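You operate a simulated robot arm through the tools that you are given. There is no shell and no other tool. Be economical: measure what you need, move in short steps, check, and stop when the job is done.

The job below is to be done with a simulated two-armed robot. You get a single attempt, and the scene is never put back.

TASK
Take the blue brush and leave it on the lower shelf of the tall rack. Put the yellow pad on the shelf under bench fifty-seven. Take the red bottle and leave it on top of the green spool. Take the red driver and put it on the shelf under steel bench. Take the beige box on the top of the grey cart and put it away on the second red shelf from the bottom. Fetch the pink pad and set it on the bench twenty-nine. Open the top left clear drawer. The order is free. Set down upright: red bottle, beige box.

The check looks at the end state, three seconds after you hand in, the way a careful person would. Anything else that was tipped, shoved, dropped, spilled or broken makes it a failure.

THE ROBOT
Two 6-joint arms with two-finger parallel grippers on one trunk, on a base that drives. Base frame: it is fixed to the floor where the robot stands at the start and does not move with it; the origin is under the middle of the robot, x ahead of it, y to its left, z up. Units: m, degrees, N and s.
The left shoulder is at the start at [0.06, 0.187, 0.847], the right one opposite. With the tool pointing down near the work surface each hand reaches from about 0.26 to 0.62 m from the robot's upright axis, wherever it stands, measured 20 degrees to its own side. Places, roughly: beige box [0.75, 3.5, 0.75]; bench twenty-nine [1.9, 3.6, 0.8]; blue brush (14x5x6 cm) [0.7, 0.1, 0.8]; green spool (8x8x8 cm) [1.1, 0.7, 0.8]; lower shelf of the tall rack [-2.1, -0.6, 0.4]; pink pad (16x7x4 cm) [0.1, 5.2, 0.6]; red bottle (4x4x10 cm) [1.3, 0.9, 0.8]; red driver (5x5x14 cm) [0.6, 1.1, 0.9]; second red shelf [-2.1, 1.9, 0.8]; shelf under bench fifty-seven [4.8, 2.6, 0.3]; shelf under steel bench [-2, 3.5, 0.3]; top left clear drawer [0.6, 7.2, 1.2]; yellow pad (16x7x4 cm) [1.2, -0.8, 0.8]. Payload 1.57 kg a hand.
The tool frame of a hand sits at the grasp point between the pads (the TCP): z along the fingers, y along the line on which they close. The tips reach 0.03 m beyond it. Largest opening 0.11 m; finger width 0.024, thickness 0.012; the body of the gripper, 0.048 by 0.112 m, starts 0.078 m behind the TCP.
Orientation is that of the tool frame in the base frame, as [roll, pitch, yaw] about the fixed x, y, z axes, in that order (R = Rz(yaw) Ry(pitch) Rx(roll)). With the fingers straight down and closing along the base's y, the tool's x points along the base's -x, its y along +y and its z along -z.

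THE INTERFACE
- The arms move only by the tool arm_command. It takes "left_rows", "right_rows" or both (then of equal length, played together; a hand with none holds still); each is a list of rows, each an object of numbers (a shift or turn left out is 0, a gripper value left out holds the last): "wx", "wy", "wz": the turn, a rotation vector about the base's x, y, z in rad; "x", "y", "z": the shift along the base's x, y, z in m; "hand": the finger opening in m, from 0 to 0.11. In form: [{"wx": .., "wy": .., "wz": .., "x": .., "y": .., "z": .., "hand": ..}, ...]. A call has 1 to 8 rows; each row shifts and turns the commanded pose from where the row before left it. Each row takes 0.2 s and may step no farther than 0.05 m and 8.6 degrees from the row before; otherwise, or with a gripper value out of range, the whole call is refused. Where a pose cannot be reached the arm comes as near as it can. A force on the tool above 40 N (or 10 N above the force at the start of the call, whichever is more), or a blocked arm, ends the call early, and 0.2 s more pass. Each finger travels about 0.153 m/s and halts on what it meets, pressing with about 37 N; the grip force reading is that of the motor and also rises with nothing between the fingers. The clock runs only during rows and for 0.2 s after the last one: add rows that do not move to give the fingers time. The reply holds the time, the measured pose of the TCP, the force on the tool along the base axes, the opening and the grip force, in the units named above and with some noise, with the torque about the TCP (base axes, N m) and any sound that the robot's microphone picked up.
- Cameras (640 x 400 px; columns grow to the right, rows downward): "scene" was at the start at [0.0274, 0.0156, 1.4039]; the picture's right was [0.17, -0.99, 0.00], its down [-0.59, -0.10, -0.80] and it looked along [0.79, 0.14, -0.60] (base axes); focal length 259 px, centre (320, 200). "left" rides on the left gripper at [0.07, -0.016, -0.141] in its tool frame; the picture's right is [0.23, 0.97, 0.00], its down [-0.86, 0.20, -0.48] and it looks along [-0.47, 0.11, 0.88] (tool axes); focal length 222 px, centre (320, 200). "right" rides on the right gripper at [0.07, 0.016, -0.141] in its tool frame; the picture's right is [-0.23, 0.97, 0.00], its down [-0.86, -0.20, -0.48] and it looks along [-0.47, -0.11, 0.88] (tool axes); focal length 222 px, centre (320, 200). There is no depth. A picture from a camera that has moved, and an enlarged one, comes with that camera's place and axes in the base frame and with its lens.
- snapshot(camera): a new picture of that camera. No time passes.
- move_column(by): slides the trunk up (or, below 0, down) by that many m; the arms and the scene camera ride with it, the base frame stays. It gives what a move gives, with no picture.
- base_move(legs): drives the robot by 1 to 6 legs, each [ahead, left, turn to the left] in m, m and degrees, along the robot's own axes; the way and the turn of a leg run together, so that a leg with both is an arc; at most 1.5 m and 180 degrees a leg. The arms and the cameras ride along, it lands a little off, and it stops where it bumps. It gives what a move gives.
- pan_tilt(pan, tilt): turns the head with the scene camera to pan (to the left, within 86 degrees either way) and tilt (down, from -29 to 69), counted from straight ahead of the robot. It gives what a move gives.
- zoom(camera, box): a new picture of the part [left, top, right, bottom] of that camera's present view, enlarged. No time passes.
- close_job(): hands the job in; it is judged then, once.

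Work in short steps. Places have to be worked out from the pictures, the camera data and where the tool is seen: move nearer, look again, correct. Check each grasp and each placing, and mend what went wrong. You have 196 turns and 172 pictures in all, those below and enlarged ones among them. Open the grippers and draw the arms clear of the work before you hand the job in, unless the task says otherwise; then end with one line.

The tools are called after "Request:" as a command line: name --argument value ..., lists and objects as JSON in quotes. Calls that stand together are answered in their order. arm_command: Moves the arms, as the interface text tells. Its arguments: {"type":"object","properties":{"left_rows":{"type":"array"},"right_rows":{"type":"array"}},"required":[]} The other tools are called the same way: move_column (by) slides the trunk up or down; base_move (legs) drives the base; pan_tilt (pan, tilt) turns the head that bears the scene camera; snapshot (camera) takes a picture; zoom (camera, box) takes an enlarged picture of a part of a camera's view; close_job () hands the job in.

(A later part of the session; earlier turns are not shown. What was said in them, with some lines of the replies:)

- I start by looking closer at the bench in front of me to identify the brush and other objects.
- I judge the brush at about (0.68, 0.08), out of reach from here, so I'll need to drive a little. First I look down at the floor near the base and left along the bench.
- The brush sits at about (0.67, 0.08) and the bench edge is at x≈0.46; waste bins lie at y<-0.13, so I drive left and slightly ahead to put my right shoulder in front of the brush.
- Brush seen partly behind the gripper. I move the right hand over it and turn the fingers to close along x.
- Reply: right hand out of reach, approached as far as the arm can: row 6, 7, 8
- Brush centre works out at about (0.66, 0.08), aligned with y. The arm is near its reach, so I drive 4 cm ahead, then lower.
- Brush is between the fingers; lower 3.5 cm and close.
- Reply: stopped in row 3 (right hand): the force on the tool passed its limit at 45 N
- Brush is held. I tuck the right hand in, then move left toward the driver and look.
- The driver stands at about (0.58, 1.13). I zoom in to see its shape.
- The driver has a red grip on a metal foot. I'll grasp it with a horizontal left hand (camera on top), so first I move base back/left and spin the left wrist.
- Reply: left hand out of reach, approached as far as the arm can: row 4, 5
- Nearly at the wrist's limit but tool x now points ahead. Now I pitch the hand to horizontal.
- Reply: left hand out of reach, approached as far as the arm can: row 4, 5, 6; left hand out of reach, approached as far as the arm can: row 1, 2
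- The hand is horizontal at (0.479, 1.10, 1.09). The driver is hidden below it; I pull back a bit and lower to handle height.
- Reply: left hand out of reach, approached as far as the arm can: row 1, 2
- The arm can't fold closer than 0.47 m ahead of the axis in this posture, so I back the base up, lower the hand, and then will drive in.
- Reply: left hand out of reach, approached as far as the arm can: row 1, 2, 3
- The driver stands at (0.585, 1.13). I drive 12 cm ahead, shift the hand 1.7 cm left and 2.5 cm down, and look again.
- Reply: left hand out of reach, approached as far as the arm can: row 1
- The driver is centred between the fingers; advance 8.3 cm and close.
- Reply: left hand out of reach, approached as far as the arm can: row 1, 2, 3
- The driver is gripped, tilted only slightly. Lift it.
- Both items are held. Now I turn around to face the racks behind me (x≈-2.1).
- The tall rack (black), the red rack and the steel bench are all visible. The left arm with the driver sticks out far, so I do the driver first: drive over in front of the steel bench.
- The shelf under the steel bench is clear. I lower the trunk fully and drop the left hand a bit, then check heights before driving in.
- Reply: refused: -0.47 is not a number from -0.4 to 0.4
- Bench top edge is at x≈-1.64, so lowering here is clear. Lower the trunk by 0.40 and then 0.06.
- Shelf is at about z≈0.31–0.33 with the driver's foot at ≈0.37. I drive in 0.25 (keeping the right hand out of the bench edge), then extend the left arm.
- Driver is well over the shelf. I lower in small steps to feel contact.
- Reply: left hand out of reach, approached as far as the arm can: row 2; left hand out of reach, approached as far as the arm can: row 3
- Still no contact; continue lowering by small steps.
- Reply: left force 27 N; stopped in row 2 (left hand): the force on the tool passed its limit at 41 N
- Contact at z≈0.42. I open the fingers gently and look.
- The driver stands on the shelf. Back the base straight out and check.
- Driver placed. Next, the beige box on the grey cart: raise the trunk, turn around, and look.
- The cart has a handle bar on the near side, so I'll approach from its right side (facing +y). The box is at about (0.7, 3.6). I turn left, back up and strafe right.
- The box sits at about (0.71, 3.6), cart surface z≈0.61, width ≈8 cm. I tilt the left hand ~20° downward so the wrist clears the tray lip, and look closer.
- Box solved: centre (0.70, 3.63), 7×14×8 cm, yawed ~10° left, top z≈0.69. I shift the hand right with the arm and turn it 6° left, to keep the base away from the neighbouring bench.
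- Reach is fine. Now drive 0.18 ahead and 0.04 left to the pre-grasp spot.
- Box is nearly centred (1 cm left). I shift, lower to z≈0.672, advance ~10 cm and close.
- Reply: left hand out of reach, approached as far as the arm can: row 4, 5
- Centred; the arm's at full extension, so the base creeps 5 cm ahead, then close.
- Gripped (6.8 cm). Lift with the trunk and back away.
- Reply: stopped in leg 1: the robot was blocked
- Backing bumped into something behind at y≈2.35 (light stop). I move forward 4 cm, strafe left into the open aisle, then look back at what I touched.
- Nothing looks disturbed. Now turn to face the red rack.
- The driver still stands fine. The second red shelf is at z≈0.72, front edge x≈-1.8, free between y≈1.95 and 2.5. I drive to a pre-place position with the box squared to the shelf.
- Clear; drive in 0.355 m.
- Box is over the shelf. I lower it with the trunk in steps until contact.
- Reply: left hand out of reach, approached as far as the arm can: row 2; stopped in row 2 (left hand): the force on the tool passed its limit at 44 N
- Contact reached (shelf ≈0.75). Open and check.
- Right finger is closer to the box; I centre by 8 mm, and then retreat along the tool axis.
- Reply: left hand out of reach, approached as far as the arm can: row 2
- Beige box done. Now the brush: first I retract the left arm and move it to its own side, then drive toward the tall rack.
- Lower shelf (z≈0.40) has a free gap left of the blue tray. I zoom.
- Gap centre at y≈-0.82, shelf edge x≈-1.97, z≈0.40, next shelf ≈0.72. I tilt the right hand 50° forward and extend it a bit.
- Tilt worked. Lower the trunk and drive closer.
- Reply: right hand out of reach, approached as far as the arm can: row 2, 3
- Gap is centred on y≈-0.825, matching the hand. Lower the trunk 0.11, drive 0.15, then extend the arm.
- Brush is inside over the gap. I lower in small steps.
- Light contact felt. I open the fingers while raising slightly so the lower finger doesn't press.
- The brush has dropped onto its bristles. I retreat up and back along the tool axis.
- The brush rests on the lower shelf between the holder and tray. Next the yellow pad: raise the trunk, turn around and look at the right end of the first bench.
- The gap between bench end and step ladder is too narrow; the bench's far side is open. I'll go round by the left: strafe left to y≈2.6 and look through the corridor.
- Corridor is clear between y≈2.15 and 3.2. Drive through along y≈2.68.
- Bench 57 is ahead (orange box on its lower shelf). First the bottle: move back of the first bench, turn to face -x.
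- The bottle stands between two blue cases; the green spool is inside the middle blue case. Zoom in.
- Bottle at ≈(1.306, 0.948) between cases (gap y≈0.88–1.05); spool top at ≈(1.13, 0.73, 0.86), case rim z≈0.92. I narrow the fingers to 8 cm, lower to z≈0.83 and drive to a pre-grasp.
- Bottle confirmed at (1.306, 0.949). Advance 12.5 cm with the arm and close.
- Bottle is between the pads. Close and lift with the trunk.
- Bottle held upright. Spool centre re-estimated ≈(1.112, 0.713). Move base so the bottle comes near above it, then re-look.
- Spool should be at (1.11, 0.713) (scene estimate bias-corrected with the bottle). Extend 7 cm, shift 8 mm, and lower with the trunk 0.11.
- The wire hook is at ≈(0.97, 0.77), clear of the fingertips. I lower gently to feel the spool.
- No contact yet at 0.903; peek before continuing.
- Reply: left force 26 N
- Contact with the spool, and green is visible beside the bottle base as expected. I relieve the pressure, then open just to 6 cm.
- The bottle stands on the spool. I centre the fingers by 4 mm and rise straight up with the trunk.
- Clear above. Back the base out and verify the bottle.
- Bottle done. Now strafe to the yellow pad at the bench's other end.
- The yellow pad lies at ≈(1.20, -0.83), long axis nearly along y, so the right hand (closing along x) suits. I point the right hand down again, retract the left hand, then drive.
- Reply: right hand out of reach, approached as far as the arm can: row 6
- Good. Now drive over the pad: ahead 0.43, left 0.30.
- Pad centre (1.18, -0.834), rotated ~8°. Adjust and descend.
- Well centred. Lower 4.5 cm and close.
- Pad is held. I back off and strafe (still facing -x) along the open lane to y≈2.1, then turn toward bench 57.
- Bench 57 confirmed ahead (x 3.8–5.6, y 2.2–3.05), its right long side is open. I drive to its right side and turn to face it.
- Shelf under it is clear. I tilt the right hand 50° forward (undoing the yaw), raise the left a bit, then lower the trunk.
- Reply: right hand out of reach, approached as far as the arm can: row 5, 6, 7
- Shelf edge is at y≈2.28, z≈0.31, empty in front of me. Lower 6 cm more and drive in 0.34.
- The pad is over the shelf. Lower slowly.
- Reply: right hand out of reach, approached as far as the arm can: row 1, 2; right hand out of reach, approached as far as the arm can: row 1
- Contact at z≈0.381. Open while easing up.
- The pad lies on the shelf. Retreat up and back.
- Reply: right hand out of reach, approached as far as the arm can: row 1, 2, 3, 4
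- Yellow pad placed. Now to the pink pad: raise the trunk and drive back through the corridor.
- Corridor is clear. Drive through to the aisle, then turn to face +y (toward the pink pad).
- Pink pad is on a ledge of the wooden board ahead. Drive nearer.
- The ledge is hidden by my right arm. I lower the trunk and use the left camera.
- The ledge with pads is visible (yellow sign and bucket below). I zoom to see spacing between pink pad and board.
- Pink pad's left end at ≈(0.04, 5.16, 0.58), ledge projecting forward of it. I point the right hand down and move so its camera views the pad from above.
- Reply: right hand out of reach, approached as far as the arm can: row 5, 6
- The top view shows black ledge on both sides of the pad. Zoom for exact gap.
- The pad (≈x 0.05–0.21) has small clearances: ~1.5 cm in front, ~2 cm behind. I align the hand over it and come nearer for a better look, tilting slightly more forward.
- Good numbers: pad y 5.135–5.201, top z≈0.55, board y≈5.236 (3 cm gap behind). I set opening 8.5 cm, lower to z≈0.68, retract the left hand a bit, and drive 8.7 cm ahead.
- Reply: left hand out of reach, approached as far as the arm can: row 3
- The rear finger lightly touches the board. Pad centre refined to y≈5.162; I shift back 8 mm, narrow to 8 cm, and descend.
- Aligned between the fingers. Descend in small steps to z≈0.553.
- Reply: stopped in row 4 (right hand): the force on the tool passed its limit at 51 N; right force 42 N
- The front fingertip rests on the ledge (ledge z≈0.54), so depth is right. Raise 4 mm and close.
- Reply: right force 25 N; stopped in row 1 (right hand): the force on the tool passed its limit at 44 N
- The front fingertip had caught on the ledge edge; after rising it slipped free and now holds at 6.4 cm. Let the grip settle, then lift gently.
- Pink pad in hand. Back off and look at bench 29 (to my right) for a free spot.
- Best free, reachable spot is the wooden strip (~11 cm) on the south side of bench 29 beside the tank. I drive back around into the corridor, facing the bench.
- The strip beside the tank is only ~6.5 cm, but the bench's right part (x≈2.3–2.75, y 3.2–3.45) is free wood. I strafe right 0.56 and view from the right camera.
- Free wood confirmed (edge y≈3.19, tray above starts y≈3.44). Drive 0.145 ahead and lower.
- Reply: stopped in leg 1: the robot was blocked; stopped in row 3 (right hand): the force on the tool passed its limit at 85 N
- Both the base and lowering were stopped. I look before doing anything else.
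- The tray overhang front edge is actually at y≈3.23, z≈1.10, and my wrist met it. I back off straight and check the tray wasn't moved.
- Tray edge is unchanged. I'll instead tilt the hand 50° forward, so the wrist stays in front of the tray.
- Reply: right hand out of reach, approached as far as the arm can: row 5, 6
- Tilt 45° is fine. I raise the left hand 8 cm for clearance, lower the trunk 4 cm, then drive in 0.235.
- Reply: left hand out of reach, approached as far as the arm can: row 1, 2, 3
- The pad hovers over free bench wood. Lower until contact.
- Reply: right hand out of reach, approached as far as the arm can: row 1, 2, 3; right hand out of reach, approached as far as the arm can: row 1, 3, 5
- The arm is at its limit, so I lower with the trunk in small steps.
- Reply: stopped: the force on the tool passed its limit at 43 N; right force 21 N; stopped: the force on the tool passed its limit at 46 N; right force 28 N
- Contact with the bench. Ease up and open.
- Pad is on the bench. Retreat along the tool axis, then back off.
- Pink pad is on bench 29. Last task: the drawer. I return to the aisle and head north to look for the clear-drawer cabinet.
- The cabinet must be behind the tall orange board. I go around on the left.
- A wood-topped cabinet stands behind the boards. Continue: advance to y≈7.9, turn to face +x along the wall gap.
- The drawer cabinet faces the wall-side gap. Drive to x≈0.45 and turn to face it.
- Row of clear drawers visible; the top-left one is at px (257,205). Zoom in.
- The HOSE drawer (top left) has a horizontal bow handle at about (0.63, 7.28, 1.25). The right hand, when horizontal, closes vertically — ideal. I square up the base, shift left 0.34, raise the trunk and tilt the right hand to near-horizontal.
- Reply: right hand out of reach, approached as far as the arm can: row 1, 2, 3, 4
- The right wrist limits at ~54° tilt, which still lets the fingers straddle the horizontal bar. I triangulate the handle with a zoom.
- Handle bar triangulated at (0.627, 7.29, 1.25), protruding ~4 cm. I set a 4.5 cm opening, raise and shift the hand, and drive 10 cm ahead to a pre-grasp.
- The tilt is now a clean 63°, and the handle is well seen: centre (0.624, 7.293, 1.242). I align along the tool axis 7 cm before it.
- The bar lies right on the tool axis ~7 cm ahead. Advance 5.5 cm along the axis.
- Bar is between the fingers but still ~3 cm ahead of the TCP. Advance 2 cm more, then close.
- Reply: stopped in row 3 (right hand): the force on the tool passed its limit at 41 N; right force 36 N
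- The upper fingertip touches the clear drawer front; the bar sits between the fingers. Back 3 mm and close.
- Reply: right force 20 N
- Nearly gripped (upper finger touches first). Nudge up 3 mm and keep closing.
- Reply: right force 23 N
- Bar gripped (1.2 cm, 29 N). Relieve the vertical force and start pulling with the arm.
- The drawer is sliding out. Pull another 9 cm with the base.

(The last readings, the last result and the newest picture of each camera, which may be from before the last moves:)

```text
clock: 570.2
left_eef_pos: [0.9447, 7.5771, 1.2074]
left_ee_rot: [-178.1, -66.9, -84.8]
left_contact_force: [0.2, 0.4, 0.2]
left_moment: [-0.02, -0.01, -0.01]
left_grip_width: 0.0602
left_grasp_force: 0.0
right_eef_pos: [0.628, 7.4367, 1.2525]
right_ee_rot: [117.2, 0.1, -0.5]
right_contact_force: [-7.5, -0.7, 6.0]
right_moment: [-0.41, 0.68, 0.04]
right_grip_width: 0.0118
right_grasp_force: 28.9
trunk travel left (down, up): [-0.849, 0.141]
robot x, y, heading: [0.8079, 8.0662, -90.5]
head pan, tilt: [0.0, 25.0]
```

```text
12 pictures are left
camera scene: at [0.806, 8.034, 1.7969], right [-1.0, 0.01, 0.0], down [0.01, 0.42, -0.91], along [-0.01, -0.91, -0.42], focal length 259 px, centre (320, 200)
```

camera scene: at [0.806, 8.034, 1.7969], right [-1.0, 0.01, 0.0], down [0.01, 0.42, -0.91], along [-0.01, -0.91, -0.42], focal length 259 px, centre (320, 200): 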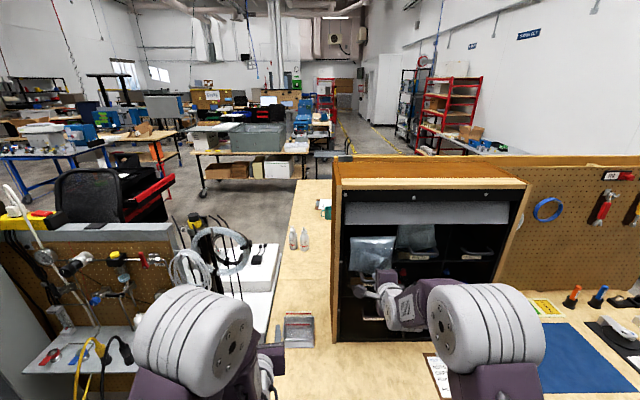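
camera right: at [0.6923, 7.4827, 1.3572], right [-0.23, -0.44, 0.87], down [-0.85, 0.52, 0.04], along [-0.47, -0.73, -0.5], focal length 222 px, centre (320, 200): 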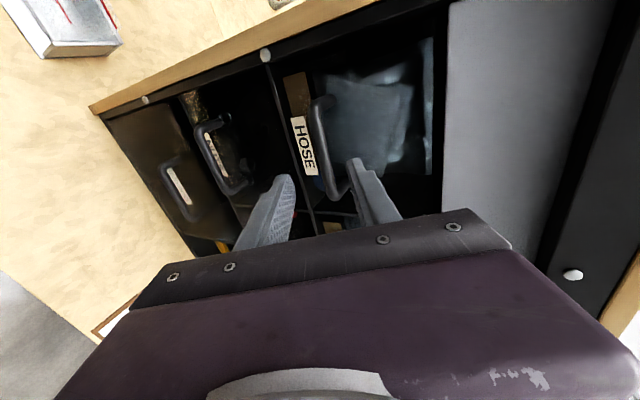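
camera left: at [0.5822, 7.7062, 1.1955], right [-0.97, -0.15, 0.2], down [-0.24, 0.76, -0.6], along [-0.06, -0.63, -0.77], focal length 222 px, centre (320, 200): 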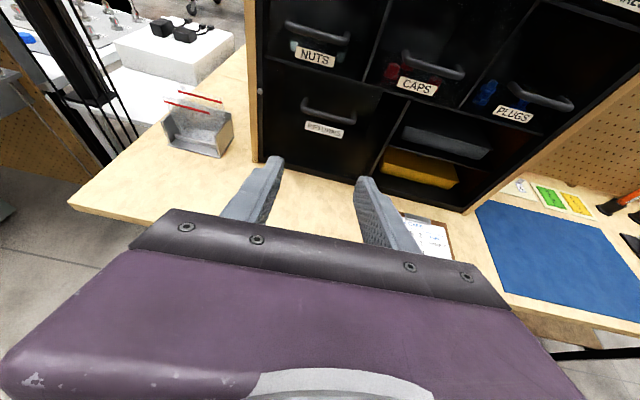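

Drawer is ~13 cm out. I pull 3–4 cm more with the arm, watching resistance.

Request:
arm_command --right_rows '[{"y": 0.012}, {"y": 0.012}, {"y": 0.012}, {}]'

Request:
zoom --camera "right" --box '[200, 0, 520, 240]'

```text
clock: 571.2
left_eef_pos: [0.9453, 7.5778, 1.2071]
left_ee_rot: [-178.3, -66.9, -84.7]
left_contact_force: [-0.8, -0.4, -0.4]
left_moment: [-0.01, -0.02, 0.01]
left_grip_width: 0.0602
left_grasp_force: 0.1
right_eef_pos: [0.6262, 7.4724, 1.2527]
right_ee_rot: [117.0, 0.0, -0.6]
right_contact_force: [-7.5, -0.2, 7.2]
right_moment: [-0.03, 0.82, 0.17]
right_grip_width: 0.0119
right_grasp_force: 29.5
trunk travel left (down, up): [-0.849, 0.141]
robot x, y, heading: [0.807, 8.0655, -90.5]
head pan, tilt: [0.0, 25.0]
```

```text
1.67 times, centred on (360, 120) of right
camera zoom: at [0.698, 7.5901, 1.3315], right [-0.23, -0.44, 0.87], down [-0.85, 0.53, 0.04], along [-0.47, -0.73, -0.49], focal length 370 px, centre (253, 333)
```

zoom: 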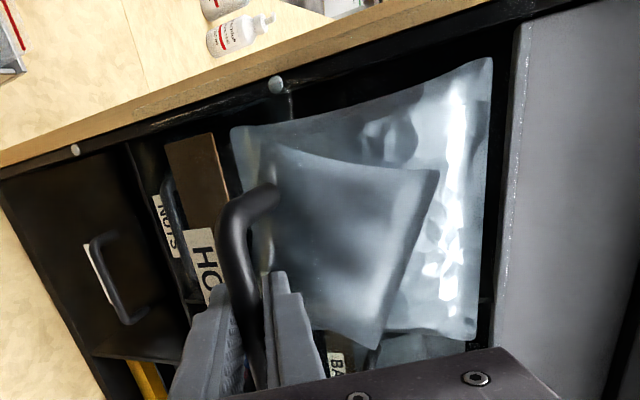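

Drawer is ~17 cm out, sliding freely. Open the fingers and withdraw along the tool axis.

Request:
arm_command --right_rows '[{"hand": 0.02}, {"hand": 0.035}, {"hand": 0.04}, {}, {"y": 0.018, "z": 0.009}, {"y": 0.02, "z": 0.01}, {"y": 0.02, "z": 0.01}, {}]'

Request:
base_move --legs '[[-0.12, 0, 0]]'

Request:
snapshot --camera "scene"

```text
clock: 573.0
left_eef_pos: [0.9465, 7.5769, 1.2072]
left_ee_rot: [-178.5, -66.9, -84.6]
left_contact_force: [0.0, 0.2, -0.5]
left_moment: [0.03, 0.02, 0.01]
left_grip_width: 0.0603
left_grasp_force: 0.2
right_eef_pos: [0.6292, 7.5299, 1.2796]
right_ee_rot: [117.0, 0.2, -0.6]
right_contact_force: [0.1, -0.8, -0.3]
right_moment: [0.0, 0.04, 0.0]
right_grip_width: 0.0402
right_grasp_force: 0.1
trunk travel left (down, up): [-0.849, 0.141]
robot x, y, heading: [0.8095, 8.0666, -90.7]
head pan, tilt: [0.0, 25.0]
```

```text
clock: 574.3
left_eef_pos: [0.9482, 7.6972, 1.2058]
left_ee_rot: [-178.5, -66.8, -84.5]
left_contact_force: [0.4, 0.4, 0.5]
left_moment: [0.01, -0.02, -0.04]
left_grip_width: 0.0598
left_grasp_force: 0.1
right_eef_pos: [0.6317, 7.6503, 1.2795]
right_ee_rot: [117.3, 0.1, -0.4]
right_contact_force: [0.0, 0.2, -0.7]
right_moment: [0.01, 0.01, -0.02]
right_grip_width: 0.0398
right_grasp_force: 0.1
trunk travel left (down, up): [-0.849, 0.141]
robot x, y, heading: [0.8079, 8.1896, -90.4]
head pan, tilt: [0.0, 25.0]
```

```text
10 pictures are left
camera scene: at [0.8097, 8.1525, 1.7966], right [-1.0, 0.01, 0.0], down [0.0, 0.42, -0.91], along [-0.01, -0.91, -0.42], focal length 259 px, centre (320, 200)
```

scene: 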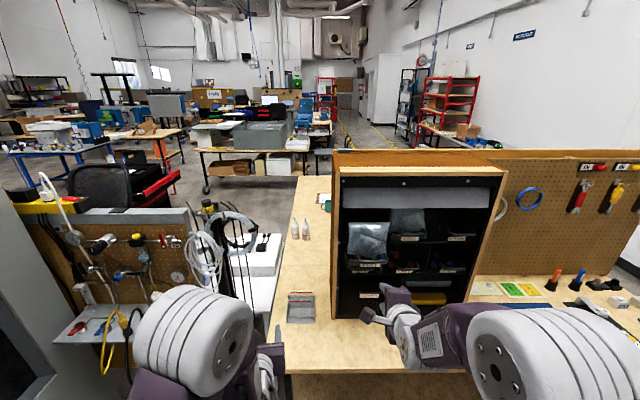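

Request:
zoom --camera "scene" --box '[320, 170, 520, 310]'

```text
2.86 times, centred on (420, 240) of scene
camera zoom: at [0.8097, 8.1525, 1.7966], right [-1.0, 0.01, 0.0], down [0.0, 0.42, -0.91], along [-0.01, -0.91, -0.42], focal length 740 px, centre (34, 86)
```

zoom: 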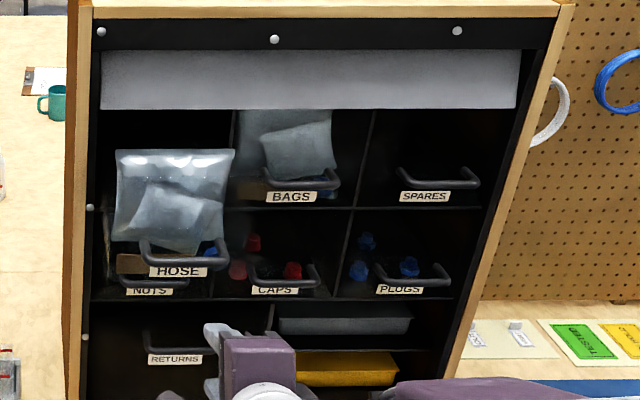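

The HOSE drawer stands open. I open both grippers, clear of everything, and hand in.

Request:
arm_command --right_rows '[{"hand": 0.08, "y": 0.01}, {"hand": 0.11, "y": 0.01}, {}, {}]' --left_rows '[{"hand": 0.08}, {"hand": 0.11}, {}, {}]'

Request:
close_job

```text
clock: 575.3
left_eef_pos: [0.9487, 7.6998, 1.2063]
left_ee_rot: [-178.6, -66.8, -84.5]
left_contact_force: [0.2, -0.1, -0.6]
left_moment: [0.0, 0.02, 0.01]
left_grip_width: 0.1097
left_grasp_force: 0.1
right_eef_pos: [0.6323, 7.6726, 1.2786]
right_ee_rot: [117.1, 0.1, -0.5]
right_contact_force: [-0.4, -0.2, -0.3]
right_moment: [0.0, 0.01, -0.02]
right_grip_width: 0.1097
right_grasp_force: 0.0
trunk travel left (down, up): [-0.849, 0.141]
robot x, y, heading: [0.807, 8.1843, -90.5]
head pan, tilt: [0.0, 25.0]
```

```text
The job is handed in.
```

I placed all six objects and pulled the top left clear drawer about 17 cm out, then handed the job in; along the way the base bumped something near the scissor table and my wrist touched the tray over bench twenty-nine, but nothing looked moved or tipped in the pictures afterwards.
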